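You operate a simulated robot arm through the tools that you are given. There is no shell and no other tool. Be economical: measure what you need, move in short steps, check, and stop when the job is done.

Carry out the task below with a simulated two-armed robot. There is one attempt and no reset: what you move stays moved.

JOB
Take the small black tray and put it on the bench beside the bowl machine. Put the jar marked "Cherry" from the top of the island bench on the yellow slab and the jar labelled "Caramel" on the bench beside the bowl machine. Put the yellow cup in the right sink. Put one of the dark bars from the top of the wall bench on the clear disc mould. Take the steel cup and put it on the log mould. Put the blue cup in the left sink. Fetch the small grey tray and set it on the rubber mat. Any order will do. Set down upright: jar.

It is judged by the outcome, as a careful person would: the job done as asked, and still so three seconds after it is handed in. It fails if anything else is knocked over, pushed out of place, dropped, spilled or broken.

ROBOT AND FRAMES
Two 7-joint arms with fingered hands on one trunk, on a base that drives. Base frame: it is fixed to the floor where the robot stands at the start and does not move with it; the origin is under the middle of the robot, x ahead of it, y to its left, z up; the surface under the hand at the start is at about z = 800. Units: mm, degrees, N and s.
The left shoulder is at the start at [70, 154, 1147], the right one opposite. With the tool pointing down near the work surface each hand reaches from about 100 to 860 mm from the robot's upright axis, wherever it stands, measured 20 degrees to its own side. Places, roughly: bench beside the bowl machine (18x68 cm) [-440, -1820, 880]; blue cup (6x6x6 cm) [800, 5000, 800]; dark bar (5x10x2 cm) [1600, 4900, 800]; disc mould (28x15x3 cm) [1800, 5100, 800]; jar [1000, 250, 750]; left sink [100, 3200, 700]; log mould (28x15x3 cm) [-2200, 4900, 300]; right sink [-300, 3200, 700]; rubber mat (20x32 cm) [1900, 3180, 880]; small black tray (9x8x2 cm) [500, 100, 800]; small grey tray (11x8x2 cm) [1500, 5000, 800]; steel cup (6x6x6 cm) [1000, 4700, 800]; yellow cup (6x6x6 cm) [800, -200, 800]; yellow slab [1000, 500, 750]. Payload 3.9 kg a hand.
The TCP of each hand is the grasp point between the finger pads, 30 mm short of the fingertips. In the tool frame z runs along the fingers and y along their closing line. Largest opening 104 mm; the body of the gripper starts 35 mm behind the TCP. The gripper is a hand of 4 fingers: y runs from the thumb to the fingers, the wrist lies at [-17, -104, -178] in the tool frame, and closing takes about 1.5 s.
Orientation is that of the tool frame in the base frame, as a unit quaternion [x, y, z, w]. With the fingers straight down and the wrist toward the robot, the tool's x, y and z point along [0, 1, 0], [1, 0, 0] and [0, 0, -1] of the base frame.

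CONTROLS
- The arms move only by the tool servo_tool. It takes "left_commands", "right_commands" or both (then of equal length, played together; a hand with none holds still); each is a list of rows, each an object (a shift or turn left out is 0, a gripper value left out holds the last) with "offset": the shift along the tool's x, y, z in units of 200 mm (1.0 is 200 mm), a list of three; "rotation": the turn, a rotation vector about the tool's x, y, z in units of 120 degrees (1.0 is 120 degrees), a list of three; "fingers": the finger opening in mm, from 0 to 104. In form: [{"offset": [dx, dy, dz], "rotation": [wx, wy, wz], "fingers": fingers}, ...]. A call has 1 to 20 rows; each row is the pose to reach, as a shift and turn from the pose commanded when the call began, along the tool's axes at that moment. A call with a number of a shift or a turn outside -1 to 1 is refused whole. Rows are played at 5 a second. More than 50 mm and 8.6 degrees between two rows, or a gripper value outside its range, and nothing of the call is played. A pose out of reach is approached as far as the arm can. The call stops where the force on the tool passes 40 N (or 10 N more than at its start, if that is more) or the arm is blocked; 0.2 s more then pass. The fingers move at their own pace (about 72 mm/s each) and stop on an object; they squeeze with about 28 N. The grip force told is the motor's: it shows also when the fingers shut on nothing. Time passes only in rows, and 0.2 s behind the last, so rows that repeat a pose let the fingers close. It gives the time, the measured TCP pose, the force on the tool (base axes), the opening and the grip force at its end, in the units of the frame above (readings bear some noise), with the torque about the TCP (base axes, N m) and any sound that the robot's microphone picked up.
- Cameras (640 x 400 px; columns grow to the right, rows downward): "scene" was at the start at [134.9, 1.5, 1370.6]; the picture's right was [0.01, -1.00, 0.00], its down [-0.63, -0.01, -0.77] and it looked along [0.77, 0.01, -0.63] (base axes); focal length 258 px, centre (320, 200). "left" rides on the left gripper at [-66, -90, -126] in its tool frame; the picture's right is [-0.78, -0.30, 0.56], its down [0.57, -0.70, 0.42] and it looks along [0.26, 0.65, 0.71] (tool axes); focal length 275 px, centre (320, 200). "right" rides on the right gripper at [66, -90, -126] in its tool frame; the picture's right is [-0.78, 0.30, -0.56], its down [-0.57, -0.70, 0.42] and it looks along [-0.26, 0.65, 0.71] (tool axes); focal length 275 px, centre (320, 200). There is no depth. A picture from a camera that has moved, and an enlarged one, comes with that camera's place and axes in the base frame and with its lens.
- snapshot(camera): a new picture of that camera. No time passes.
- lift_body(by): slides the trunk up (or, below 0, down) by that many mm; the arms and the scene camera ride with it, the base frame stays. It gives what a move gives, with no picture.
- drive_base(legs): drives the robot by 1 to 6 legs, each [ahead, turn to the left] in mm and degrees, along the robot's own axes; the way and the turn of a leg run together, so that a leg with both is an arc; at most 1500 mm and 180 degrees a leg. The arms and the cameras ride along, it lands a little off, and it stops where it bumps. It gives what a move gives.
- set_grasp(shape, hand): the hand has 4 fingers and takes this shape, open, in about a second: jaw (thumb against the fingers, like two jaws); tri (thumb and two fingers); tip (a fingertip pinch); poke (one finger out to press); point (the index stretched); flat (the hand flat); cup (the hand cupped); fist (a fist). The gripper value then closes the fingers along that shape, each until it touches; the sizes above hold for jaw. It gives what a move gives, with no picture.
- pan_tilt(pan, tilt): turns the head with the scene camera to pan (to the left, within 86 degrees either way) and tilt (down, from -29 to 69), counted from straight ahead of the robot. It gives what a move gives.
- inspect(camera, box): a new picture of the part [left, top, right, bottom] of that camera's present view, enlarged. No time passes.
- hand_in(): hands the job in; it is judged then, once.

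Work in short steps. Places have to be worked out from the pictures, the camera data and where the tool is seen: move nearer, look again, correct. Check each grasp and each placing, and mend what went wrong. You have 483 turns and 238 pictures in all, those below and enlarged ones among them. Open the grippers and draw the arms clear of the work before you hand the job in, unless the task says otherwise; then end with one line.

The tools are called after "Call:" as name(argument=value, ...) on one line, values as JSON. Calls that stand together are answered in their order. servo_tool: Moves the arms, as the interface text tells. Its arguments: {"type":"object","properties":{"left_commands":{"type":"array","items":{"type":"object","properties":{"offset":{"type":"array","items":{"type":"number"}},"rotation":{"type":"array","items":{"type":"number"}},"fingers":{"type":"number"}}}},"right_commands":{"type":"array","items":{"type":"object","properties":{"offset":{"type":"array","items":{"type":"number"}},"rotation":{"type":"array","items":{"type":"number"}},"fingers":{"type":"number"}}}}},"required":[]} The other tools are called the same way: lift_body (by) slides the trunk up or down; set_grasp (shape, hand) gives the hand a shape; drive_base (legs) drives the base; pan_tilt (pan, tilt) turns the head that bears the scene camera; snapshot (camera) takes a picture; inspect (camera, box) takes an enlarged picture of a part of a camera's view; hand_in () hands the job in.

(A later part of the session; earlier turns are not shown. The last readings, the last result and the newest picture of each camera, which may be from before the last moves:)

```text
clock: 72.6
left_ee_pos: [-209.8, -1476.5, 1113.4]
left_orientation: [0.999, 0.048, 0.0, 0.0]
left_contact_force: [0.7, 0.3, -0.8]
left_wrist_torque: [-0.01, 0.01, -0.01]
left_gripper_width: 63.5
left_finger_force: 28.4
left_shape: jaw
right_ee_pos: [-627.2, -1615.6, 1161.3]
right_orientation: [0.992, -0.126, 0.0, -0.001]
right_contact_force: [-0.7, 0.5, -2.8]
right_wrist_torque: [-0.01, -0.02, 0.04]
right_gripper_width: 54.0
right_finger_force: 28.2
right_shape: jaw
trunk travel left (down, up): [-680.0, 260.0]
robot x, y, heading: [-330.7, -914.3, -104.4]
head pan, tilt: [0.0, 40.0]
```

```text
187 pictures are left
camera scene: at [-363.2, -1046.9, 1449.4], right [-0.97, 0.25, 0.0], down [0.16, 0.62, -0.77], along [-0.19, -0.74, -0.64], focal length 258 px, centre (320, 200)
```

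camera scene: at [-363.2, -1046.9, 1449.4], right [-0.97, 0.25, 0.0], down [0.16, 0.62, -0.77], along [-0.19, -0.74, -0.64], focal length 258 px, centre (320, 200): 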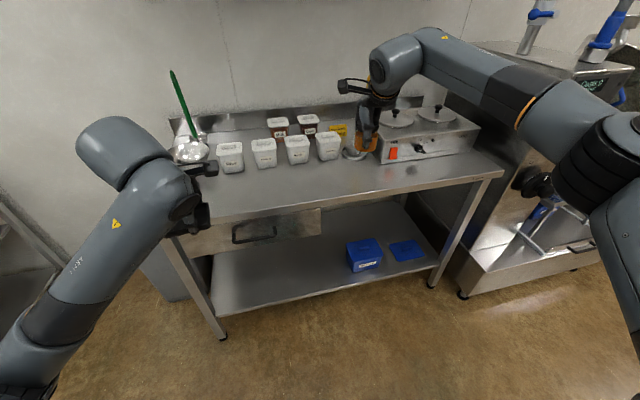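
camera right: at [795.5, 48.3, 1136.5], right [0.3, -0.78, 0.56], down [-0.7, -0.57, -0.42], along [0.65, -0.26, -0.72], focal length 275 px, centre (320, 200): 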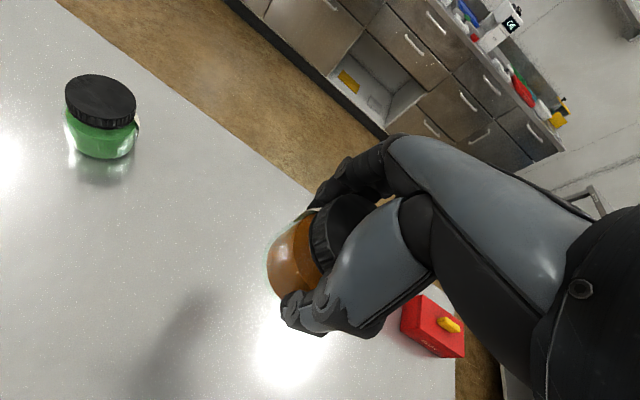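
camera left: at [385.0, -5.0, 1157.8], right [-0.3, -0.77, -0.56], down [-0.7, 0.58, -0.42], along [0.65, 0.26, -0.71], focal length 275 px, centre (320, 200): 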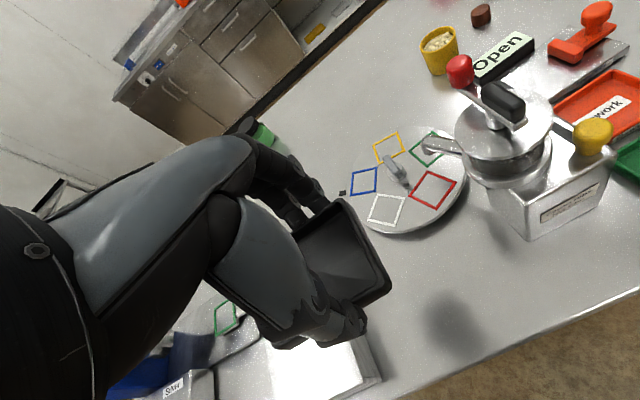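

The bench is clear at the front strip. I pull the right hand back 180 mm, then drive on and square up.

Call:
servo_tool(right_commands=[{"offset": [0, -0.225, 0]}, {"offset": [0, -0.45, 0]}, {"offset": [0, -0.675, 0]}, {"offset": [0, -0.9, 0]}, {"offset": [0, -0.9, 0]}])

Call:
drive_base(legs=[[280, 0], [0, 14.5]])

Call:
pan_tilt(pan=0, tilt=50)

Call:
snapshot(camera="scene")

```text
clock: 73.8
left_ee_pos: [-210.8, -1475.4, 1111.8]
left_orientation: [0.999, 0.049, 0.001, 0.0]
left_contact_force: [-0.1, -0.2, -1.2]
left_wrist_torque: [0.0, 0.0, 0.01]
left_gripper_width: 63.6
left_finger_force: 28.0
left_shape: jaw
right_ee_pos: [-579.1, -1439.0, 1160.6]
right_orientation: [0.992, -0.127, -0.001, -0.001]
right_contact_force: [-0.6, -0.2, -2.4]
right_wrist_torque: [-0.01, -0.04, 0.03]
right_gripper_width: 54.1
right_finger_force: 28.1
right_shape: jaw
trunk travel left (down, up): [-680.0, 260.0]
robot x, y, heading: [-327.5, -915.8, -104.6]
head pan, tilt: [0.0, 40.0]
```

```text
clock: 76.6
left_ee_pos: [-142.5, -1694.8, 1113.5]
left_orientation: [0.985, 0.175, 0.001, 0.0]
left_contact_force: [-0.3, -0.6, -0.2]
left_wrist_torque: [-0.01, -0.05, -0.03]
left_gripper_width: 63.7
left_finger_force: 28.0
left_shape: jaw
right_ee_pos: [-508.2, -1752.3, 1160.5]
right_orientation: [1.0, 0.002, -0.001, -0.001]
right_contact_force: [0.0, -0.9, -2.7]
right_wrist_torque: [0.03, 0.0, -0.01]
right_gripper_width: 53.9
right_finger_force: 28.5
right_shape: jaw
trunk travel left (down, up): [-680.0, 260.0]
robot x, y, heading: [-398.0, -1181.1, -90.0]
head pan, tilt: [0.0, 40.0]
```

```text
clock: 77.3
left_ee_pos: [-139.5, -1693.1, 1112.5]
left_orientation: [0.984, 0.176, 0.0, 0.0]
left_contact_force: [0.5, 0.5, -0.1]
left_wrist_torque: [-0.01, 0.0, 0.0]
left_gripper_width: 63.3
left_finger_force: 27.6
left_shape: jaw
right_ee_pos: [-507.2, -1749.9, 1160.7]
right_orientation: [1.0, 0.002, -0.001, -0.001]
right_contact_force: [0.4, -0.4, -3.4]
right_wrist_torque: [0.0, -0.01, 0.01]
right_gripper_width: 53.5
right_finger_force: 27.4
right_shape: jaw
trunk travel left (down, up): [-680.0, 260.0]
robot x, y, heading: [-397.0, -1177.6, -89.5]
head pan, tilt: [0.0, 50.0]
```

```text
186 pictures are left
camera scene: at [-396.7, -1308.4, 1435.3], right [-1.0, 0.0, 0.0], down [0.0, 0.77, -0.64], along [0.0, -0.64, -0.77], focal length 258 px, centre (320, 200)
```

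scene: 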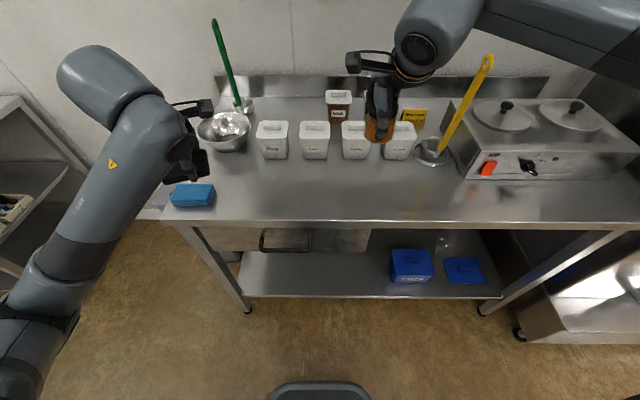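

The strip is free between the front edge (y≈-1700) and the white tubs (y≈-1946). I move the tray toward (-190,-1812) and the jar toward (-470,-1812), still above the surface.

Call:
servo_tool(left_commands=[{"offset": [-0.11, 0.12, 0.1]}, {"offset": [-0.22, 0.24, 0.2]}, {"offset": [-0.33, 0.36, 0.35]}, {"offset": [-0.44, 0.47, 0.5]}, {"offset": [-0.44, 0.47, 0.65]}, {"offset": [-0.44, 0.47, 0.75]}, {"offset": [-0.44, 0.47, 0.75]}], right_commands=[{"offset": [0.05, 0.08, 0.1]}, {"offset": [0.1, 0.16, 0.2]}, {"offset": [0.15, 0.24, 0.35]}, {"offset": [0.185, 0.31, 0.5]}, {"offset": [0.185, 0.31, 0.65]}, {"offset": [0.185, 0.31, 0.85]}, {"offset": [0.185, 0.31, 1.0]}])

Call:
snapshot(camera="scene")

Call:
snapshot(camera="left")

Call:
snapshot(camera="right")

```text
clock: 79.0
left_ee_pos: [-190.3, -1812.8, 963.1]
left_orientation: [0.984, 0.176, 0.001, -0.001]
left_contact_force: [-0.7, -0.8, -0.1]
left_wrist_torque: [-0.03, -0.02, 0.0]
left_gripper_width: 63.3
left_finger_force: 27.6
left_shape: jaw
right_ee_pos: [-470.5, -1815.5, 958.9]
right_orientation: [1.0, 0.001, 0.0, -0.002]
right_contact_force: [-0.3, -0.5, -2.8]
right_wrist_torque: [0.04, -0.03, 0.03]
right_gripper_width: 53.5
right_finger_force: 27.9
right_shape: jaw
trunk travel left (down, up): [-680.0, 260.0]
robot x, y, heading: [-397.4, -1179.3, -89.7]
head pan, tilt: [0.0, 50.0]
```

```text
185 pictures are left
camera scene: at [-397.4, -1309.9, 1435.2], right [-1.0, 0.0, 0.0], down [0.0, 0.77, -0.64], along [0.0, -0.64, -0.77], focal length 258 px, centre (320, 200)
```

scene: 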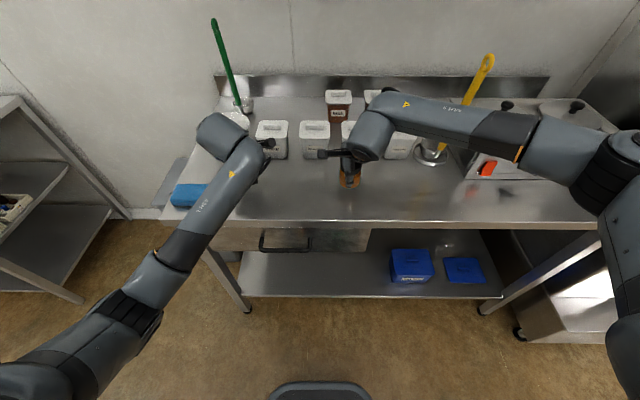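

```text
184 pictures are left
camera left: at [-285.3, -1751.1, 1087.2], right [-0.83, 0.01, -0.56], down [0.29, 0.86, -0.42], along [0.47, -0.52, -0.71], focal length 275 px, centre (320, 200)
```

left: 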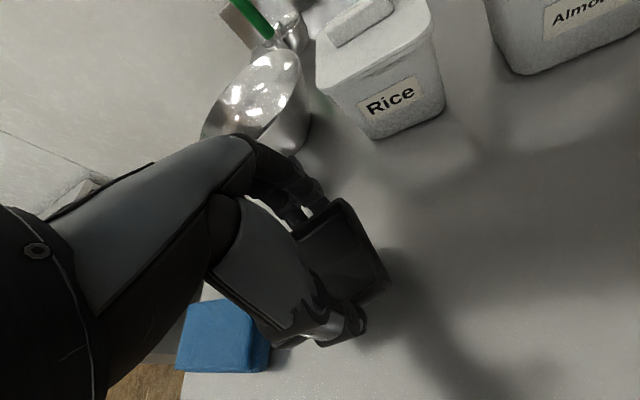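

```text
183 pictures are left
camera right: at [-405.9, -1725.2, 1084.2], right [-0.77, -0.3, 0.56], down [-0.57, 0.7, -0.42], along [-0.26, -0.65, -0.71], focal length 275 px, centre (320, 200)
```

right: 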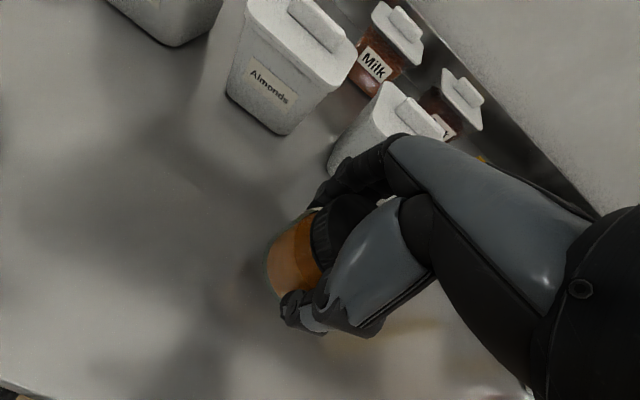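

Both are placed over free space. I lower to slightly above contact.

Call:
servo_tool(left_commands=[{"offset": [0, 0, 0.1]}, {"offset": [0, 0, 0.2]}, {"offset": [0, 0, 0.2]}], right_commands=[{"offset": [0, 0, 0.05]}, {"offset": [0, 0, 0.1]}, {"offset": [0, 0, 0.1]}])

Call:
servo_tool(left_commands=[{"offset": [0, 0, 0.015]}, {"offset": [0, 0, 0.03]}, {"offset": [0, 0, 0.03]}], right_commands=[{"offset": [0, 0, 0.015]}, {"offset": [0, 0, 0.03]}, {"offset": [0, 0, 0.03]}])

```text
clock: 79.8
left_ee_pos: [-188.7, -1809.7, 923.1]
left_orientation: [0.984, 0.176, -0.001, 0.001]
left_contact_force: [-0.6, 0.4, -0.4]
left_wrist_torque: [-0.01, 0.0, 0.01]
left_gripper_width: 63.2
left_finger_force: 28.2
left_shape: jaw
right_ee_pos: [-470.9, -1813.6, 939.4]
right_orientation: [1.0, 0.002, 0.0, -0.001]
right_contact_force: [-0.8, 0.5, -3.6]
right_wrist_torque: [0.02, -0.03, 0.02]
right_gripper_width: 53.6
right_finger_force: 28.7
right_shape: jaw
trunk travel left (down, up): [-680.0, 260.0]
robot x, y, heading: [-394.8, -1180.6, -89.8]
head pan, tilt: [0.0, 50.0]
```

```text
clock: 80.5
left_ee_pos: [-189.7, -1811.3, 916.2]
left_orientation: [0.984, 0.176, 0.0, 0.0]
left_contact_force: [-1.5, -0.7, -0.5]
left_wrist_torque: [0.01, 0.02, 0.02]
left_gripper_width: 63.5
left_finger_force: 27.5
left_shape: jaw
right_ee_pos: [-470.3, -1813.3, 933.3]
right_orientation: [1.0, 0.001, 0.0, -0.001]
right_contact_force: [0.0, -0.4, -2.3]
right_wrist_torque: [0.01, -0.04, 0.01]
right_gripper_width: 53.6
right_finger_force: 27.8
right_shape: jaw
trunk travel left (down, up): [-680.0, 260.0]
robot x, y, heading: [-398.0, -1179.9, -89.8]
head pan, tilt: [0.0, 50.0]
```

No contact yet; 4 mm more on each side.

Call:
servo_tool(left_commands=[{"offset": [0, 0, 0.01]}, {"offset": [0, 0, 0.015]}, {"offset": [0, 0, 0.015]}], right_commands=[{"offset": [0, 0, 0.01]}, {"offset": [0, 0, 0.02]}, {"offset": [0, 0, 0.02]}])

Call:
servo_tool(left_commands=[{"offset": [0, 0, 0.005]}, {"offset": [0, 0, 0.01]}, {"offset": [0, 0, 0.01]}], right_commands=[{"offset": [0, 0, 0.005]}, {"offset": [0, 0, 0.01]}, {"offset": [0, 0, 0.01]}])

```text
clock: 81.3
left_ee_pos: [-190.6, -1811.5, 913.7]
left_orientation: [0.984, 0.177, 0.001, -0.001]
left_contact_force: [0.7, -0.1, -1.0]
left_wrist_torque: [-0.01, 0.01, -0.01]
left_gripper_width: 63.4
left_finger_force: 28.4
left_shape: jaw
right_ee_pos: [-471.1, -1812.8, 931.1]
right_orientation: [1.0, 0.002, -0.001, -0.001]
right_contact_force: [0.4, 0.7, -2.6]
right_wrist_torque: [0.03, 0.01, -0.01]
right_gripper_width: 53.7
right_finger_force: 28.0
right_shape: jaw
trunk travel left (down, up): [-680.0, 260.0]
robot x, y, heading: [-395.1, -1181.0, -89.8]
head pan, tilt: [0.0, 50.0]
```

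```text
clock: 82.2
left_ee_pos: [-190.1, -1811.0, 914.5]
left_orientation: [0.984, 0.176, 0.0, 0.001]
left_contact_force: [-0.9, -1.5, 3.8]
left_wrist_torque: [0.08, 0.03, 0.02]
left_gripper_width: 63.1
left_finger_force: 28.4
left_shape: jaw
right_ee_pos: [-470.2, -1812.5, 928.4]
right_orientation: [1.0, 0.002, 0.0, 0.0]
right_contact_force: [1.3, 0.0, 1.5]
right_wrist_torque: [-0.07, -0.03, 0.04]
right_gripper_width: 54.0
right_finger_force: 27.5
right_shape: jaw
trunk travel left (down, up): [-680.0, 260.0]
robot x, y, heading: [-399.6, -1180.5, -89.6]
head pan, tilt: [0.0, 50.0]
```

Both are touching down. I open both hands, then rise.

Call:
servo_tool(left_commands=[{"fingers": 104}, {"fingers": 104}, {"fingers": 104}, {"fingers": 104}, {"fingers": 104}], right_commands=[{"fingers": 104}, {"fingers": 104}, {"fingers": 104}, {"fingers": 104}, {"fingers": 104}])

Call:
servo_tool(left_commands=[{"offset": [0, 0, -0.2]}, {"offset": [0, 0, -0.4]}, {"offset": [0, 0, -0.6]}, {"offset": [0, 0, -0.8]}, {"offset": [0, -0.2, -0.9]}, {"offset": [0, -0.4, -1.0]}], right_commands=[{"offset": [0, 0, -0.2]}, {"offset": [0, 0, -0.4]}, {"offset": [0, 0, -0.6]}, {"offset": [0, 0, -0.8]}, {"offset": [0, -0.2, -0.9]}, {"offset": [0, -0.4, -1.0]}])

Call:
snapshot(camera="scene")

Call:
snapshot(camera="right")

```text
clock: 83.3
left_ee_pos: [-191.0, -1811.7, 912.5]
left_orientation: [0.984, 0.176, 0.0, 0.0]
left_contact_force: [0.1, 0.4, 0.3]
left_wrist_torque: [-0.02, 0.01, -0.01]
left_gripper_width: 103.7
left_finger_force: 0.0
left_shape: jaw
right_ee_pos: [-471.6, -1812.1, 927.6]
right_orientation: [1.0, 0.001, 0.0, -0.001]
right_contact_force: [-0.6, -0.1, 0.3]
right_wrist_torque: [0.01, 0.01, 0.0]
right_gripper_width: 103.7
right_finger_force: 0.1
right_shape: jaw
trunk travel left (down, up): [-680.0, 260.0]
robot x, y, heading: [-395.2, -1182.5, -89.5]
head pan, tilt: [0.0, 50.0]
```

```text
clock: 84.8
left_ee_pos: [-217.1, -1734.8, 1115.5]
left_orientation: [0.984, 0.176, 0.0, 0.003]
left_contact_force: [-1.0, 0.6, 0.6]
left_wrist_torque: [-0.02, 0.0, 0.03]
left_gripper_width: 103.6
left_finger_force: 0.0
left_shape: jaw
right_ee_pos: [-470.4, -1728.1, 1130.7]
right_orientation: [1.0, 0.0, 0.001, 0.001]
right_contact_force: [-0.3, 0.2, 0.3]
right_wrist_torque: [-0.03, 0.0, 0.0]
right_gripper_width: 103.9
right_finger_force: 0.1
right_shape: jaw
trunk travel left (down, up): [-680.0, 260.0]
robot x, y, heading: [-395.9, -1183.7, -89.6]
head pan, tilt: [0.0, 50.0]
```

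```text
182 pictures are left
camera scene: at [-399.8, -1304.4, 1435.7], right [-1.0, 0.0, 0.0], down [0.0, 0.76, -0.64], along [0.0, -0.64, -0.76], focal length 258 px, centre (320, 200)
```

scene: 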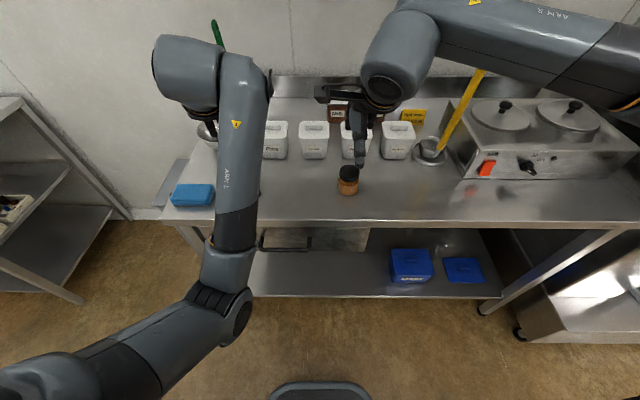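

```text
181 pictures are left
camera right: at [-405.8, -1636.9, 1257.3], right [-0.78, -0.3, 0.56], down [-0.57, 0.7, -0.43], along [-0.26, -0.65, -0.71], focal length 275 px, centre (320, 200)
```

right: 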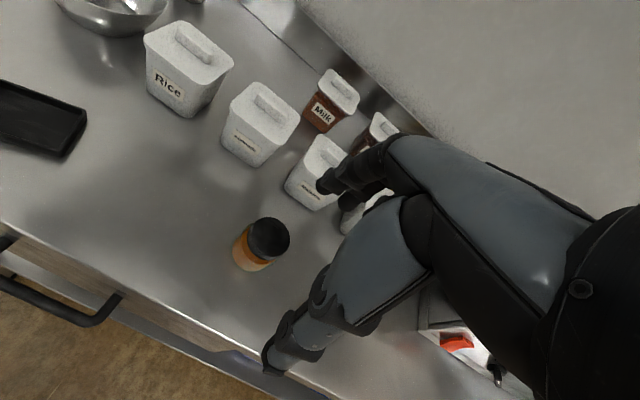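

Both the tray and the jar are standing well. The left elbow has folded in again, so I unfold it by yawing the wrist outward while moving left.

Call:
servo_tool(left_commands=[{"offset": [0.08, 0, 0], "rotation": [0, 0, 0.07]}, {"offset": [0.16, 0, 0], "rotation": [0, 0, 0.14]}, {"offset": [0.24, 0, 0], "rotation": [0, 0, 0.21]}, {"offset": [0.32, 0, 0], "rotation": [0, 0, 0.28]}, {"offset": [0.4, 0, 0], "rotation": [0, 0, 0.35]}, {"offset": [0.48, 0, 0], "rotation": [0, 0, 0.42]}, {"offset": [0.56, 0, 0], "rotation": [0, 0, 0.49]}, {"offset": [0.64, 0, 0], "rotation": [0, 0, 0.56]}, {"offset": [0.7, 0, 0], "rotation": [0, 0, 0.63]}])

Call:
snapshot(camera="scene")

```text
clock: 87.0
left_ee_pos: [-68.4, -1675.0, 1095.6]
left_orientation: [0.896, -0.444, -0.004, -0.019]
left_contact_force: [-0.5, 0.2, 0.6]
left_wrist_torque: [0.02, -0.01, -0.02]
left_gripper_width: 104.1
left_finger_force: 0.0
left_shape: jaw
left hand out of reach, approached as far as the arm can: row 5, 6, 7
right_ee_pos: [-469.5, -1728.3, 1130.0]
right_orientation: [1.0, 0.001, 0.0, 0.0]
right_contact_force: [-0.1, -0.6, -0.4]
right_wrist_torque: [-0.03, 0.01, -0.02]
right_gripper_width: 103.9
right_finger_force: 0.0
right_shape: jaw
trunk travel left (down, up): [-680.0, 260.0]
robot x, y, heading: [-394.2, -1179.2, -89.6]
head pan, tilt: [0.0, 50.0]
stopped in row 9 (left hand): the arm was blocked; the commanded pose is now the measured one
```

```text
180 pictures are left
camera scene: at [-398.4, -1306.9, 1435.5], right [-1.0, 0.0, 0.0], down [0.0, 0.77, -0.64], along [0.0, -0.64, -0.77], focal length 258 px, centre (320, 200)
```

scene: 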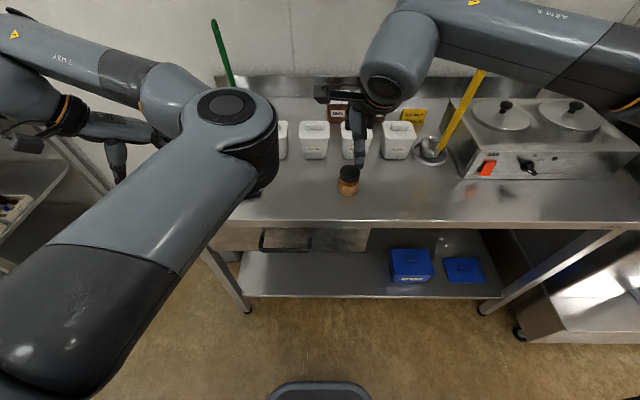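

An odd elbow pose. I back away from the bench first to have free space for sorting out the arm.

Call:
drive_base(legs=[[-450, 0]])

Call:
servo_tool(left_commands=[{"offset": [0.1, 0.1, 0]}, {"offset": [0.2, 0.2, 0]}, {"offset": [0.3, 0.3, 0]}, {"offset": [0.4, 0.4, 0]}, {"offset": [0.5, 0.5, 0]}])

Call:
snapshot(camera="scene")

```text
clock: 89.7
left_ee_pos: [-70.4, -1221.0, 1094.6]
left_orientation: [0.895, -0.446, -0.005, -0.018]
left_contact_force: [0.2, 0.0, -0.4]
left_wrist_torque: [0.01, -0.02, 0.04]
left_gripper_width: 104.0
left_finger_force: 0.1
left_shape: jaw
right_ee_pos: [-469.8, -1272.6, 1128.7]
right_orientation: [1.0, 0.0, -0.001, -0.001]
right_contact_force: [-0.5, -0.1, 0.2]
right_wrist_torque: [-0.01, 0.0, -0.02]
right_gripper_width: 103.8
right_finger_force: 0.0
right_shape: jaw
trunk travel left (down, up): [-680.0, 260.0]
robot x, y, heading: [-400.2, -721.5, -89.9]
head pan, tilt: [0.0, 50.0]
```

```text
clock: 90.9
left_ee_pos: [-88.4, -1360.3, 1088.4]
left_orientation: [0.894, -0.447, -0.006, -0.017]
left_contact_force: [0.3, -0.6, 0.5]
left_wrist_torque: [0.0, 0.03, -0.03]
left_gripper_width: 103.8
left_finger_force: 0.0
left_shape: jaw
right_ee_pos: [-470.7, -1272.2, 1129.3]
right_orientation: [1.0, 0.001, -0.001, -0.001]
right_contact_force: [-0.2, 0.4, -0.3]
right_wrist_torque: [-0.02, 0.0, 0.02]
right_gripper_width: 103.9
right_finger_force: 0.0
right_shape: jaw
trunk travel left (down, up): [-680.0, 260.0]
robot x, y, heading: [-400.3, -720.6, -89.8]
head pan, tilt: [0.0, 50.0]
```

```text
179 pictures are left
camera scene: at [-397.6, -850.3, 1435.2], right [-1.0, 0.0, 0.0], down [0.0, 0.77, -0.64], along [0.0, -0.64, -0.77], focal length 258 px, centre (320, 200)
```

scene: 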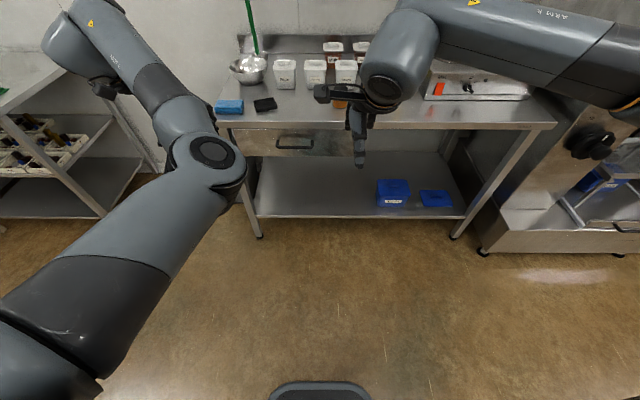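

I extend further forward so the elbow can straighten and swing out.

Call:
servo_tool(left_commands=[{"offset": [0.18, 0.04, 0]}, {"offset": [0.35, 0.08, 0]}, {"offset": [0.53, 0.12, 0]}, {"offset": [0.7, 0.15, 0]}, {"offset": [0.9, 0.2, 0.1]}])

Call:
snapshot(camera="scene")

```text
clock: 92.1
left_ee_pos: [-41.7, -1450.8, 1072.0]
left_orientation: [0.895, -0.445, -0.005, -0.017]
left_contact_force: [-0.1, 0.6, 0.6]
left_wrist_torque: [0.0, 0.0, -0.01]
left_gripper_width: 104.0
left_finger_force: 0.0
left_shape: jaw
left hand out of reach, approached as far as the arm can: row 3, 4, 5
right_ee_pos: [-471.3, -1271.5, 1128.8]
right_orientation: [1.0, 0.001, 0.0, -0.001]
right_contact_force: [0.1, 0.4, -0.1]
right_wrist_torque: [0.0, 0.0, 0.01]
right_gripper_width: 103.8
right_finger_force: 0.1
right_shape: jaw
trunk travel left (down, up): [-680.0, 260.0]
robot x, y, heading: [-394.8, -719.2, -89.8]
head pan, tilt: [0.0, 50.0]
```

```text
178 pictures are left
camera scene: at [-397.5, -850.0, 1435.2], right [-1.0, 0.0, 0.0], down [0.0, 0.77, -0.64], along [0.0, -0.64, -0.77], focal length 258 px, centre (320, 200)
```

scene: 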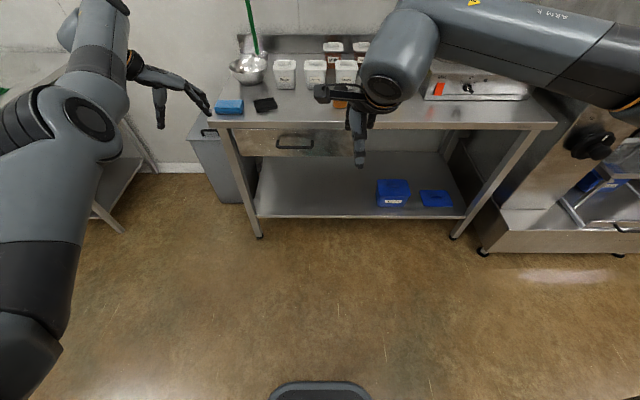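

The arm is nearly straight with the elbow outward. I retract along this yaw.

Call:
servo_tool(left_commands=[{"offset": [-0.16, -0.12, -0.03]}, {"offset": [-0.32, -0.24, -0.06]}, {"offset": [-0.48, -0.36, -0.1]}, {"offset": [-0.64, -0.48, -0.14]}, {"offset": [-0.8, -0.6, -0.14]}])

Call:
snapshot(camera="scene")

```text
clock: 93.3
left_ee_pos: [-42.0, -1449.9, 1073.7]
left_orientation: [0.895, -0.446, -0.005, -0.018]
left_contact_force: [-0.1, -0.8, -1.0]
left_wrist_torque: [0.01, 0.0, -0.01]
left_gripper_width: 104.1
left_finger_force: 0.1
left_shape: jaw
left hand out of reach, approached as far as the arm can: row 1, 2, 3, 4, 5
right_ee_pos: [-470.1, -1271.2, 1129.5]
right_orientation: [1.0, 0.0, 0.0, -0.001]
right_contact_force: [-0.2, 0.3, -0.2]
right_wrist_torque: [-0.02, -0.01, 0.02]
right_gripper_width: 103.8
right_finger_force: 0.0
right_shape: jaw
trunk travel left (down, up): [-680.0, 260.0]
robot x, y, heading: [-396.7, -720.3, -90.3]
head pan, tilt: [0.0, 50.0]
```

```text
177 pictures are left
camera scene: at [-398.1, -849.4, 1435.3], right [-1.0, 0.0, 0.0], down [0.0, 0.77, -0.64], along [0.0, -0.64, -0.77], focal length 258 px, centre (320, 200)
```

scene: 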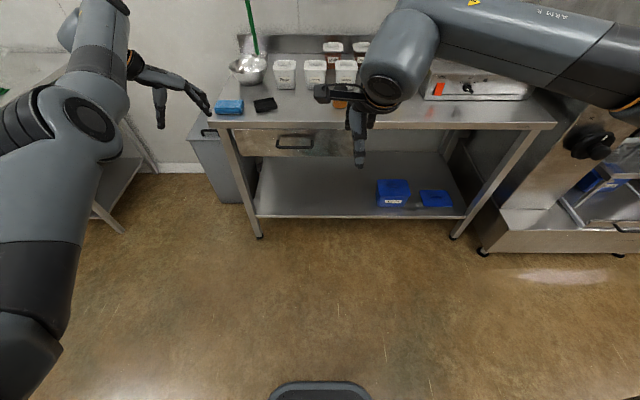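

Stuck at the straight-elbow pose; a yaw unwind freed it last time, so I try that with a leftward move.

Call:
servo_tool(left_commands=[{"offset": [0.05, -0.1, -0.05], "rotation": [0, 0, -0.07]}, {"offset": [0.1, -0.2, -0.1], "rotation": [0, 0, -0.14]}, {"offset": [0.15, -0.3, -0.2], "rotation": [0, 0, -0.21]}, {"offset": [0.15, -0.3, -0.2], "rotation": [0, 0, -0.28]}])

Call:
servo_tool(left_commands=[{"rotation": [0, 0, -0.07]}, {"rotation": [0, 0, -0.14]}, {"rotation": [0, 0, -0.21]}])

Call:
snapshot(camera="scene")

```text
clock: 94.3
left_ee_pos: [26.8, -1434.3, 1112.8]
left_orientation: [0.986, -0.168, 0.001, -0.019]
left_contact_force: [-0.6, -0.1, 0.8]
left_wrist_torque: [0.0, -0.02, -0.03]
left_gripper_width: 104.1
left_finger_force: 0.1
left_shape: jaw
right_ee_pos: [-471.7, -1271.3, 1128.9]
right_orientation: [1.0, 0.001, 0.0, -0.001]
right_contact_force: [-0.6, 0.1, 1.3]
right_wrist_torque: [0.0, 0.01, -0.01]
right_gripper_width: 104.1
right_finger_force: 0.1
right_shape: jaw
trunk travel left (down, up): [-680.0, 260.0]
robot x, y, heading: [-396.7, -722.3, -89.9]
head pan, tilt: [0.0, 50.0]
```

```text
clock: 95.1
left_ee_pos: [30.5, -1433.0, 1111.9]
left_orientation: [0.998, 0.052, 0.005, -0.017]
left_contact_force: [-0.1, -1.0, -0.2]
left_wrist_torque: [0.0, -0.02, 0.02]
left_gripper_width: 104.0
left_finger_force: 0.1
left_shape: jaw
right_ee_pos: [-472.2, -1270.9, 1129.4]
right_orientation: [1.0, 0.0, -0.001, -0.001]
right_contact_force: [0.6, 0.2, 0.4]
right_wrist_torque: [-0.02, -0.01, 0.0]
right_gripper_width: 104.0
right_finger_force: 0.0
right_shape: jaw
trunk travel left (down, up): [-680.0, 260.0]
robot x, y, heading: [-396.7, -717.4, -89.9]
head pan, tilt: [0.0, 50.0]
```

```text
176 pictures are left
camera scene: at [-398.4, -849.3, 1435.3], right [-1.0, 0.0, 0.0], down [0.0, 0.77, -0.64], along [0.0, -0.64, -0.77], focal length 258 px, centre (320, 200)
```

scene: 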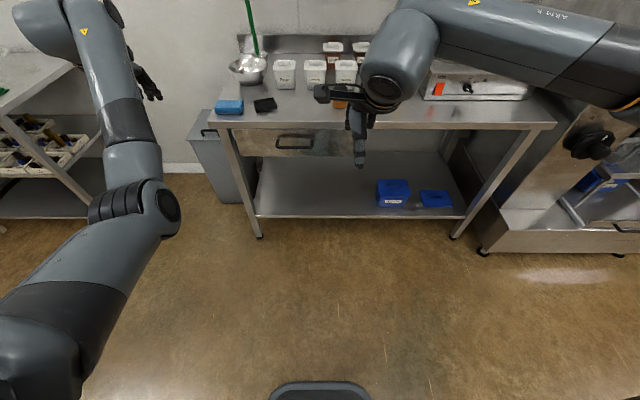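

This matches the pose from which yawing outward worked before. I repeat that sequence: yaw out 67°, then retract inward.

Call:
servo_tool(left_commands=[{"offset": [-0.2, 0.1, 0.2]}, {"offset": [-0.2, 0.185, 0.4], "rotation": [0, 0, 0.05]}, {"offset": [-0.2, 0.185, 0.4], "rotation": [0, 0, 0.12]}, {"offset": [-0.2, 0.185, 0.4], "rotation": [0, 0, 0.19]}, {"offset": [-0.2, 0.185, 0.4], "rotation": [0, 0, 0.26]}, {"offset": [-0.2, 0.185, 0.4], "rotation": [0, 0, 0.33]}, {"offset": [-0.2, 0.185, 0.4], "rotation": [0, 0, 0.4]}, {"offset": [-0.2, 0.185, 0.4], "rotation": [0, 0, 0.47]}, {"offset": [-0.2, 0.185, 0.4], "rotation": [0, 0, 0.54]}, {"offset": [-0.2, 0.185, 0.4], "rotation": [0, 0, 0.58]}])

Call:
servo_tool(left_commands=[{"offset": [-0.15, 0, -0.05]}, {"offset": [-0.3, 0, -0.1]}, {"offset": [-0.45, -0.02, -0.15]}, {"offset": [-0.6, -0.04, -0.2]}, {"offset": [-0.75, -0.06, -0.25]}, {"offset": [-0.9, -0.08, -0.25]}, {"offset": [-0.98, -0.08, -0.25]}])

Call:
snapshot(camera="scene")

```text
refused: row 1 steps farther than a row can; nothing moved
```

```text
clock: 96.7
left_ee_pos: [-168.1, -1436.1, 1160.3]
left_orientation: [0.999, 0.051, 0.004, -0.018]
left_contact_force: [-0.2, -0.5, 0.2]
left_wrist_torque: [0.0, 0.0, -0.02]
left_gripper_width: 103.8
left_finger_force: 0.1
left_shape: jaw
right_ee_pos: [-471.0, -1271.4, 1129.6]
right_orientation: [1.0, 0.0, -0.001, -0.001]
right_contact_force: [0.5, -0.3, -0.1]
right_wrist_torque: [0.02, -0.03, -0.01]
right_gripper_width: 103.4
right_finger_force: 0.0
right_shape: jaw
trunk travel left (down, up): [-680.0, 260.0]
robot x, y, heading: [-394.7, -722.8, -90.2]
head pan, tilt: [0.0, 50.0]
```

```text
175 pictures are left
camera scene: at [-398.8, -849.4, 1435.3], right [-1.0, 0.0, 0.0], down [0.0, 0.77, -0.64], along [0.0, -0.64, -0.77], focal length 258 px, centre (320, 200)
```

scene: 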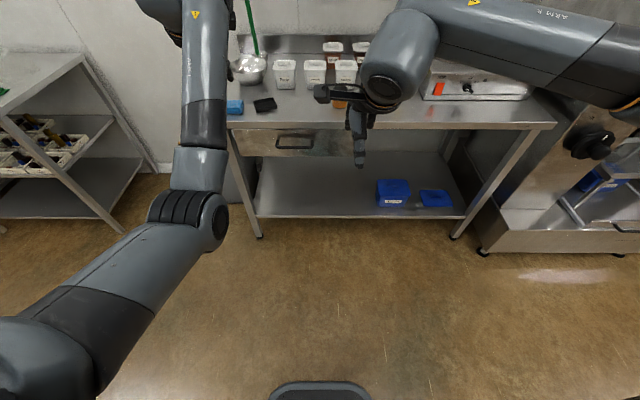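

The first part was refused, so the arm moved sideways only. I go to the proper spot, then yaw out.

Call:
servo_tool(left_commands=[{"offset": [0.2, 0.05, 0.07]}, {"offset": [0.4, 0.1, 0.14]}, {"offset": [0.6, 0.15, 0.22]}, {"offset": [0.79, 0.19, 0.3]}, {"offset": [0.79, 0.19, 0.3], "rotation": [0, 0, 0.07]}, {"offset": [0.79, 0.19, 0.3], "rotation": [0, 0, 0.14]}, {"offset": [0.79, 0.19, 0.3], "rotation": [0, 0, 0.21]}, {"offset": [0.79, 0.19, 0.3], "rotation": [0, 0, 0.28]}, {"offset": [0.79, 0.19, 0.3], "rotation": [0, 0, 0.35]}, {"offset": [0.79, 0.19, 0.3], "rotation": [0, 0, 0.42]}, {"offset": [0.79, 0.19, 0.3], "rotation": [0, 0, 0.49]}, {"offset": [0.79, 0.19, 0.3], "rotation": [0, 0, 0.56]}, {"offset": [0.79, 0.19, 0.3], "rotation": [0, 0, 0.6]}])

Call:
servo_tool(left_commands=[{"offset": [-0.15, 0, -0.05]}, {"offset": [-0.3, 0, -0.1]}, {"offset": [-0.45, -0.02, -0.15]}, {"offset": [-0.6, -0.04, -0.2]}, {"offset": [-0.75, -0.06, -0.25]}, {"offset": [-0.9, -0.08, -0.25]}, {"offset": [-0.98, -0.08, -0.25]}])

Call:
snapshot(camera="scene")

```text
clock: 99.5
left_ee_pos: [-3.9, -1433.1, 1098.9]
left_orientation: [0.882, -0.471, 0.0, -0.011]
left_contact_force: [0.1, -0.7, -0.8]
left_wrist_torque: [0.01, -0.03, -0.01]
left_gripper_width: 104.1
left_finger_force: 0.0
left_shape: jaw
left hand out of reach, approached as far as the arm can: row 10, 11, 12, 13
right_ee_pos: [-471.3, -1271.9, 1129.4]
right_orientation: [1.0, -0.001, 0.0, -0.001]
right_contact_force: [-0.5, 0.9, -0.2]
right_wrist_torque: [0.0, -0.03, 0.01]
right_gripper_width: 104.0
right_finger_force: 0.1
right_shape: jaw
trunk travel left (down, up): [-680.0, 260.0]
robot x, y, heading: [-397.5, -720.8, -90.0]
head pan, tilt: [0.0, 50.0]
```

```text
clock: 101.1
left_ee_pos: [-2.3, -1433.5, 1100.4]
left_orientation: [0.883, -0.47, 0.0, -0.01]
left_contact_force: [0.7, 1.2, 0.0]
left_wrist_torque: [0.01, 0.0, 0.0]
left_gripper_width: 104.1
left_finger_force: 0.1
left_shape: jaw
left hand out of reach, approached as far as the arm can: row 1, 2, 3, 4, 5, 6, 7
right_ee_pos: [-470.5, -1271.5, 1129.0]
right_orientation: [1.0, -0.001, -0.001, -0.001]
right_contact_force: [1.0, 0.3, 0.8]
right_wrist_torque: [-0.01, -0.01, -0.01]
right_gripper_width: 103.8
right_finger_force: 0.0
right_shape: jaw
trunk travel left (down, up): [-680.0, 260.0]
robot x, y, heading: [-399.5, -724.2, -89.8]
head pan, tilt: [0.0, 50.0]
```

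```text
174 pictures are left
camera scene: at [-398.4, -849.4, 1435.3], right [-1.0, 0.0, 0.0], down [0.0, 0.77, -0.64], along [0.0, -0.64, -0.77], focal length 258 px, centre (320, 200)
```

scene: 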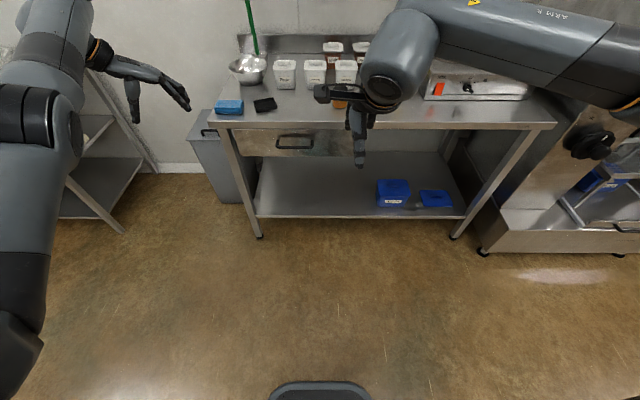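

Again at the limit; I probe pure upward and leftward moves.

Call:
servo_tool(left_commands=[{"offset": [0.0, -0.1, -0.1]}, {"offset": [0.0, -0.2, -0.2]}, {"offset": [0.0, -0.3, -0.3]}])

Call:
servo_tool(left_commands=[{"offset": [-0.15, -0.1, 0]}, {"offset": [-0.3, -0.2, 0]}, {"offset": [-0.45, -0.3, 0]}, {"offset": [-0.6, -0.4, 0]}])

Call:
snapshot(camera="scene")

```text
clock: 101.9
left_ee_pos: [48.3, -1401.8, 1159.0]
left_orientation: [0.882, -0.47, 0.0, -0.011]
left_contact_force: [0.4, -1.0, 1.4]
left_wrist_torque: [0.01, 0.02, 0.02]
left_gripper_width: 104.0
left_finger_force: 0.1
left_shape: jaw
right_ee_pos: [-469.6, -1271.6, 1129.1]
right_orientation: [1.0, 0.0, -0.001, -0.001]
right_contact_force: [0.1, 0.7, -0.1]
right_wrist_torque: [-0.02, 0.04, 0.01]
right_gripper_width: 103.7
right_finger_force: 0.1
right_shape: jaw
trunk travel left (down, up): [-680.0, 260.0]
robot x, y, heading: [-396.6, -719.1, -89.9]
head pan, tilt: [0.0, 50.0]
```

```text
clock: 102.9
left_ee_pos: [46.4, -1259.7, 1161.7]
left_orientation: [0.883, -0.47, 0.001, -0.011]
left_contact_force: [-0.6, -0.2, -0.1]
left_wrist_torque: [-0.04, 0.03, 0.01]
left_gripper_width: 104.0
left_finger_force: 0.0
left_shape: jaw
right_ee_pos: [-470.1, -1269.8, 1131.3]
right_orientation: [1.0, 0.0, -0.001, 0.0]
right_contact_force: [-0.6, -0.2, 0.2]
right_wrist_torque: [0.02, 0.0, 0.0]
right_gripper_width: 104.0
right_finger_force: 0.0
right_shape: jaw
trunk travel left (down, up): [-680.0, 260.0]
robot x, y, heading: [-396.5, -719.7, -90.0]
head pan, tilt: [0.0, 50.0]
```

```text
173 pictures are left
camera scene: at [-397.3, -847.8, 1435.5], right [-1.0, 0.0, 0.0], down [0.0, 0.77, -0.64], along [0.0, -0.64, -0.77], focal length 258 px, centre (320, 200)
```

scene: 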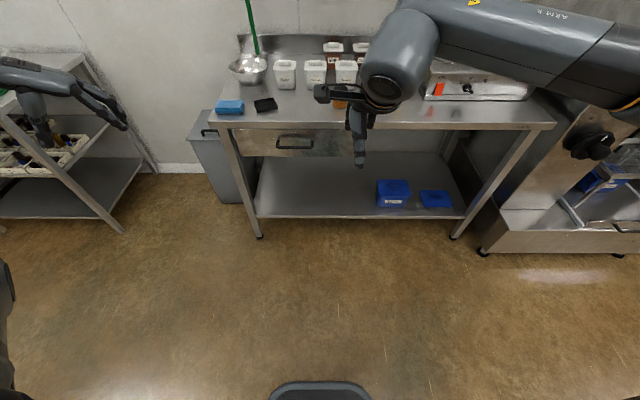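

The elbow is outside now. I unwind the yaw while moving the hand back to its usual spot.

Call:
servo_tool(left_commands=[{"offset": [-0.05, 0.07, 0], "rotation": [0, 0, -0.06]}, {"offset": [-0.1, 0.14, 0], "rotation": [0, 0, -0.12]}, {"offset": [-0.15, 0.21, 0], "rotation": [0, 0, -0.18]}, {"offset": [-0.2, 0.28, 0], "rotation": [0, 0, -0.24]}, {"offset": [-0.25, 0.36, 0], "rotation": [0, 0, -0.3]}, {"offset": [-0.3, 0.43, 0], "rotation": [0, 0, -0.36]}, {"offset": [-0.35, 0.5, 0], "rotation": [0, 0, -0.42]}, {"offset": [-0.39, 0.58, 0], "rotation": [0, 0, -0.47]}])

Call:
snapshot(camera="scene")

```text
clock: 104.7
left_ee_pos: [-97.9, -1260.5, 1158.2]
left_orientation: [1.0, 0.004, 0.006, -0.009]
left_contact_force: [0.4, -0.4, -0.2]
left_wrist_torque: [0.0, 0.05, 0.01]
left_gripper_width: 104.1
left_finger_force: 0.0
left_shape: jaw
right_ee_pos: [-472.3, -1272.4, 1129.8]
right_orientation: [1.0, 0.0, 0.0, 0.0]
right_contact_force: [0.0, -0.3, -0.1]
right_wrist_torque: [0.02, -0.02, 0.01]
right_gripper_width: 103.8
right_finger_force: 0.1
right_shape: jaw
trunk travel left (down, up): [-680.0, 260.0]
robot x, y, heading: [-393.7, -723.7, -90.0]
head pan, tilt: [0.0, 50.0]
```

```text
172 pictures are left
camera scene: at [-399.3, -849.8, 1435.3], right [-1.0, 0.0, 0.0], down [0.0, 0.77, -0.64], along [0.0, -0.64, -0.77], focal length 258 px, centre (320, 200)
```

scene: 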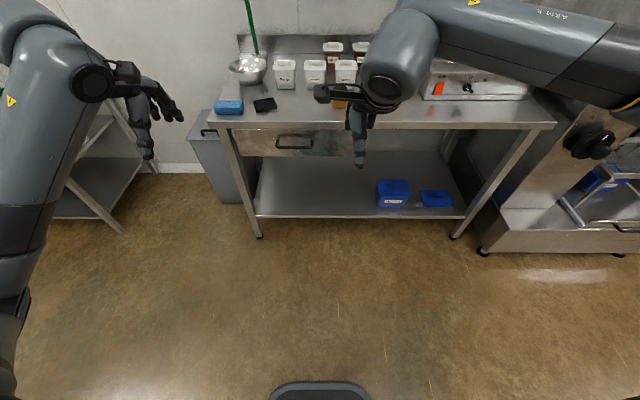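

Both arms are in good shape. I drive back to the island for the yellow cup.

Call:
drive_base(legs=[[0, 151], [820, 0], [0, -61]])

Call:
snapshot(camera="scene")

```text
clock: 118.0
left_ee_pos: [570.3, 303.0, 1159.9]
left_orientation: [0.709, 0.705, -0.003, -0.011]
left_contact_force: [-0.1, 0.2, 0.0]
left_wrist_torque: [0.03, -0.02, -0.03]
left_gripper_width: 103.9
left_finger_force: 0.0
left_shape: jaw
right_ee_pos: [578.1, -72.1, 1129.8]
right_orientation: [0.711, 0.703, -0.001, 0.001]
right_contact_force: [0.4, 0.1, 1.0]
right_wrist_torque: [0.01, 0.01, -0.04]
right_gripper_width: 104.0
right_finger_force: 0.0
right_shape: jaw
trunk travel left (down, up): [-680.0, 260.0]
robot x, y, heading: [28.4, 7.6, -0.7]
head pan, tilt: [0.0, 50.0]
```

```text
171 pictures are left
camera scene: at [155.7, 7.2, 1435.3], right [-0.01, -1.0, 0.0], down [-0.77, 0.01, -0.64], along [0.64, -0.01, -0.77], focal length 258 px, centre (320, 200)
```

scene: 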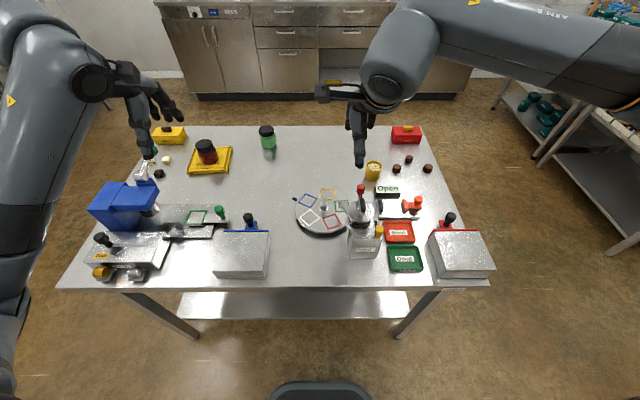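

The cup is at about (791,-186). I lower the trunk 80 mm and bring the right hand near it with reduced opening.

Call:
lift_body(by=-80)

Call:
servo_tool(right_commands=[{"offset": [-0.1, 0.18, 0.02], "fingers": 88}, {"offset": [-0.2, 0.36, 0.05], "fingers": 88}, {"offset": [-0.3, 0.54, 0.1], "fingers": 88}, {"offset": [-0.42, 0.72, 0.15], "fingers": 88}, {"offset": [-0.55, 0.9, 0.25], "fingers": 88}, {"offset": [-0.57, 1.0, 0.35], "fingers": 88}, {"offset": [-0.57, 1.0, 0.35], "fingers": 88}])

Call:
snapshot(camera="right")

Call:
inspect(camera="scene", box=[280, 110, 440, 210])

```text
clock: 119.2
left_ee_pos: [570.2, 302.2, 1080.1]
left_orientation: [0.71, 0.705, -0.004, -0.011]
left_contact_force: [0.1, 0.4, 0.0]
left_wrist_torque: [-0.01, 0.02, 0.01]
left_gripper_width: 104.2
left_finger_force: 0.1
left_shape: jaw
right_ee_pos: [577.0, -72.3, 1049.5]
right_orientation: [0.711, 0.703, -0.001, 0.001]
right_contact_force: [-0.3, 0.3, 0.4]
right_wrist_torque: [0.03, 0.02, 0.03]
right_gripper_width: 103.9
right_finger_force: 0.0
right_shape: jaw
trunk travel left (down, up): [-600.0, 340.0]
robot x, y, heading: [31.3, 8.0, -0.6]
head pan, tilt: [0.0, 50.0]
```

```text
clock: 120.8
left_ee_pos: [570.3, 301.3, 1080.0]
left_orientation: [0.709, 0.705, -0.003, -0.011]
left_contact_force: [0.3, -0.5, 0.3]
left_wrist_torque: [0.0, -0.01, -0.01]
left_gripper_width: 104.2
left_finger_force: 0.1
left_shape: jaw
right_ee_pos: [774.9, -187.9, 982.8]
right_orientation: [0.711, 0.704, 0.0, 0.0]
right_contact_force: [0.6, 0.0, -0.2]
right_wrist_torque: [0.02, 0.0, -0.03]
right_gripper_width: 88.0
right_finger_force: 0.0
right_shape: jaw
trunk travel left (down, up): [-600.0, 340.0]
robot x, y, heading: [30.8, 4.2, -0.3]
head pan, tilt: [0.0, 50.0]
```

```text
170 pictures are left
camera right: at [684.7, -121.1, 1107.4], right [0.29, -0.78, 0.56], down [-0.71, -0.57, -0.42], along [0.65, -0.27, -0.71], focal length 275 px, centre (320, 200)
```

right: 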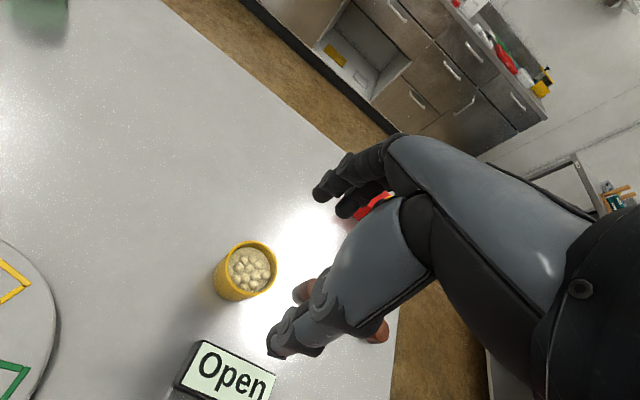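

```text
4.00 times, centred on (360, 160) of scene
camera zoom: at [155.1, 6.6, 1355.4], right [-0.01, -1.0, 0.0], down [-0.77, 0.01, -0.64], along [0.64, -0.01, -0.77], focal length 1031 px, centre (160, 360)
```

zoom: 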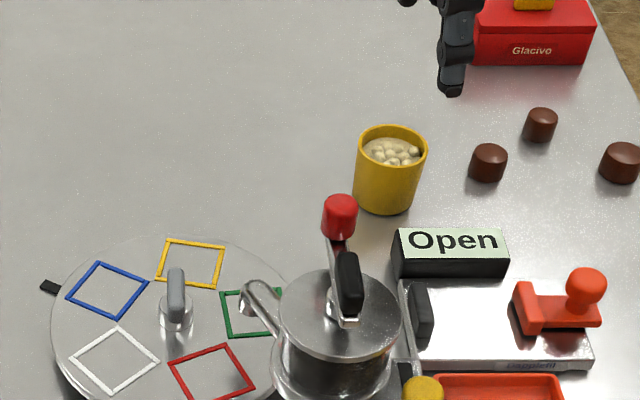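

Triangulated: the cup is centred at about (788,-180) with its rim near z 850, and the sign is clear of the thumb. I descend to z≈838 and grip.

Call:
servo_tool(right_commands=[{"offset": [0.035, 0.065, 0.2]}, {"offset": [0.035, 0.065, 0.4]}, {"offset": [0.035, 0.065, 0.6]}, {"offset": [0.035, 0.065, 0.725]}, {"offset": [0.035, 0.065, 0.725]}])

Call:
snapshot(camera="right")

```text
clock: 122.0
left_ee_pos: [569.8, 302.0, 1080.0]
left_orientation: [0.709, 0.705, -0.003, -0.011]
left_contact_force: [0.1, 0.4, 0.8]
left_wrist_torque: [-0.03, 0.0, -0.01]
left_gripper_width: 103.9
left_finger_force: 0.1
left_shape: jaw
right_ee_pos: [788.5, -180.4, 834.6]
right_orientation: [0.71, 0.704, 0.0, 0.001]
right_contact_force: [-0.3, 0.0, 0.7]
right_wrist_torque: [-0.01, -0.01, 0.01]
right_gripper_width: 88.2
right_finger_force: 0.1
right_shape: jaw
trunk travel left (down, up): [-600.0, 340.0]
robot x, y, heading: [31.7, 9.1, -0.7]
head pan, tilt: [0.0, 50.0]
```

```text
168 pictures are left
camera right: at [699.3, -114.1, 961.0], right [0.29, -0.78, 0.56], down [-0.71, -0.57, -0.42], along [0.65, -0.27, -0.71], focal length 275 px, centre (320, 200)
```

right: 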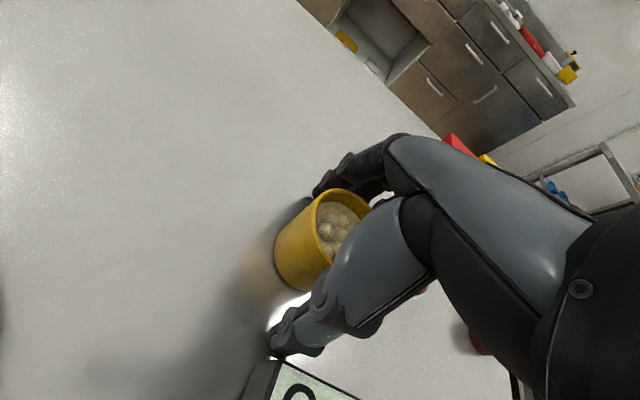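

The cup sits between the fingers. I close gently on it and lift.

Call:
servo_tool(right_commands=[{"fingers": 45}, {"fingers": 45}, {"fingers": 45}, {"fingers": 45}, {"fingers": 45}, {"fingers": 45}])

Call:
servo_tool(right_commands=[{"offset": [0, 0, -0.1]}, {"offset": [0, 0, -0.25]}, {"offset": [0, 0, -0.4]}, {"offset": [0, 0, -0.6]}, {"offset": [0, 0, -0.8]}, {"offset": [0, 0, -0.95]}, {"offset": [0, 0, -0.95]}])

Call:
snapshot(camera="right")

```text
clock: 123.4
left_ee_pos: [570.9, 301.5, 1079.2]
left_orientation: [0.709, 0.705, -0.003, -0.011]
left_contact_force: [-0.1, -0.3, -0.9]
left_wrist_torque: [-0.03, 0.0, 0.01]
left_gripper_width: 103.8
left_finger_force: 0.0
left_shape: jaw
right_ee_pos: [790.6, -179.9, 835.4]
right_orientation: [0.711, 0.704, -0.001, 0.0]
right_contact_force: [-1.1, 0.1, -0.4]
right_wrist_torque: [0.01, 0.0, 0.0]
right_gripper_width: 46.0
right_finger_force: 0.0
right_shape: jaw
trunk travel left (down, up): [-600.0, 340.0]
robot x, y, heading: [31.4, 8.4, -0.5]
head pan, tilt: [0.0, 50.0]
```

```text
clock: 125.0
left_ee_pos: [570.4, 302.0, 1079.3]
left_orientation: [0.709, 0.705, -0.004, -0.011]
left_contact_force: [-0.2, 0.1, -0.2]
left_wrist_torque: [-0.03, 0.0, -0.02]
left_gripper_width: 104.1
left_finger_force: 0.1
left_shape: jaw
right_ee_pos: [789.1, -181.7, 1023.8]
right_orientation: [0.712, 0.702, -0.001, 0.0]
right_contact_force: [-0.4, 0.0, -1.0]
right_wrist_torque: [-0.01, -0.01, 0.02]
right_gripper_width: 45.4
right_finger_force: 0.1
right_shape: jaw
trunk travel left (down, up): [-600.0, 340.0]
robot x, y, heading: [27.6, 4.6, -0.5]
head pan, tilt: [0.0, 50.0]
```

```text
167 pictures are left
camera right: at [699.6, -115.3, 1149.6], right [0.29, -0.78, 0.56], down [-0.71, -0.57, -0.42], along [0.64, -0.27, -0.71], focal length 275 px, centre (320, 200)
```

right: 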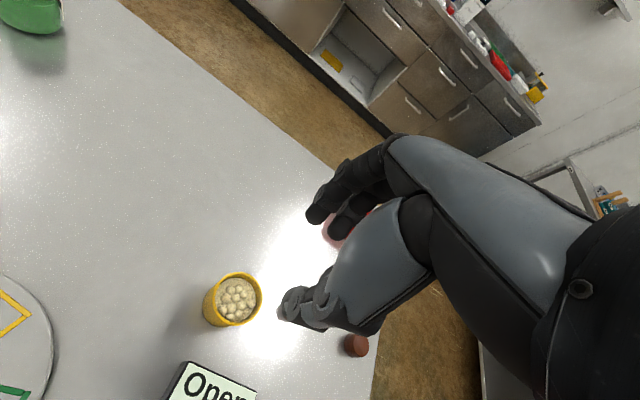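

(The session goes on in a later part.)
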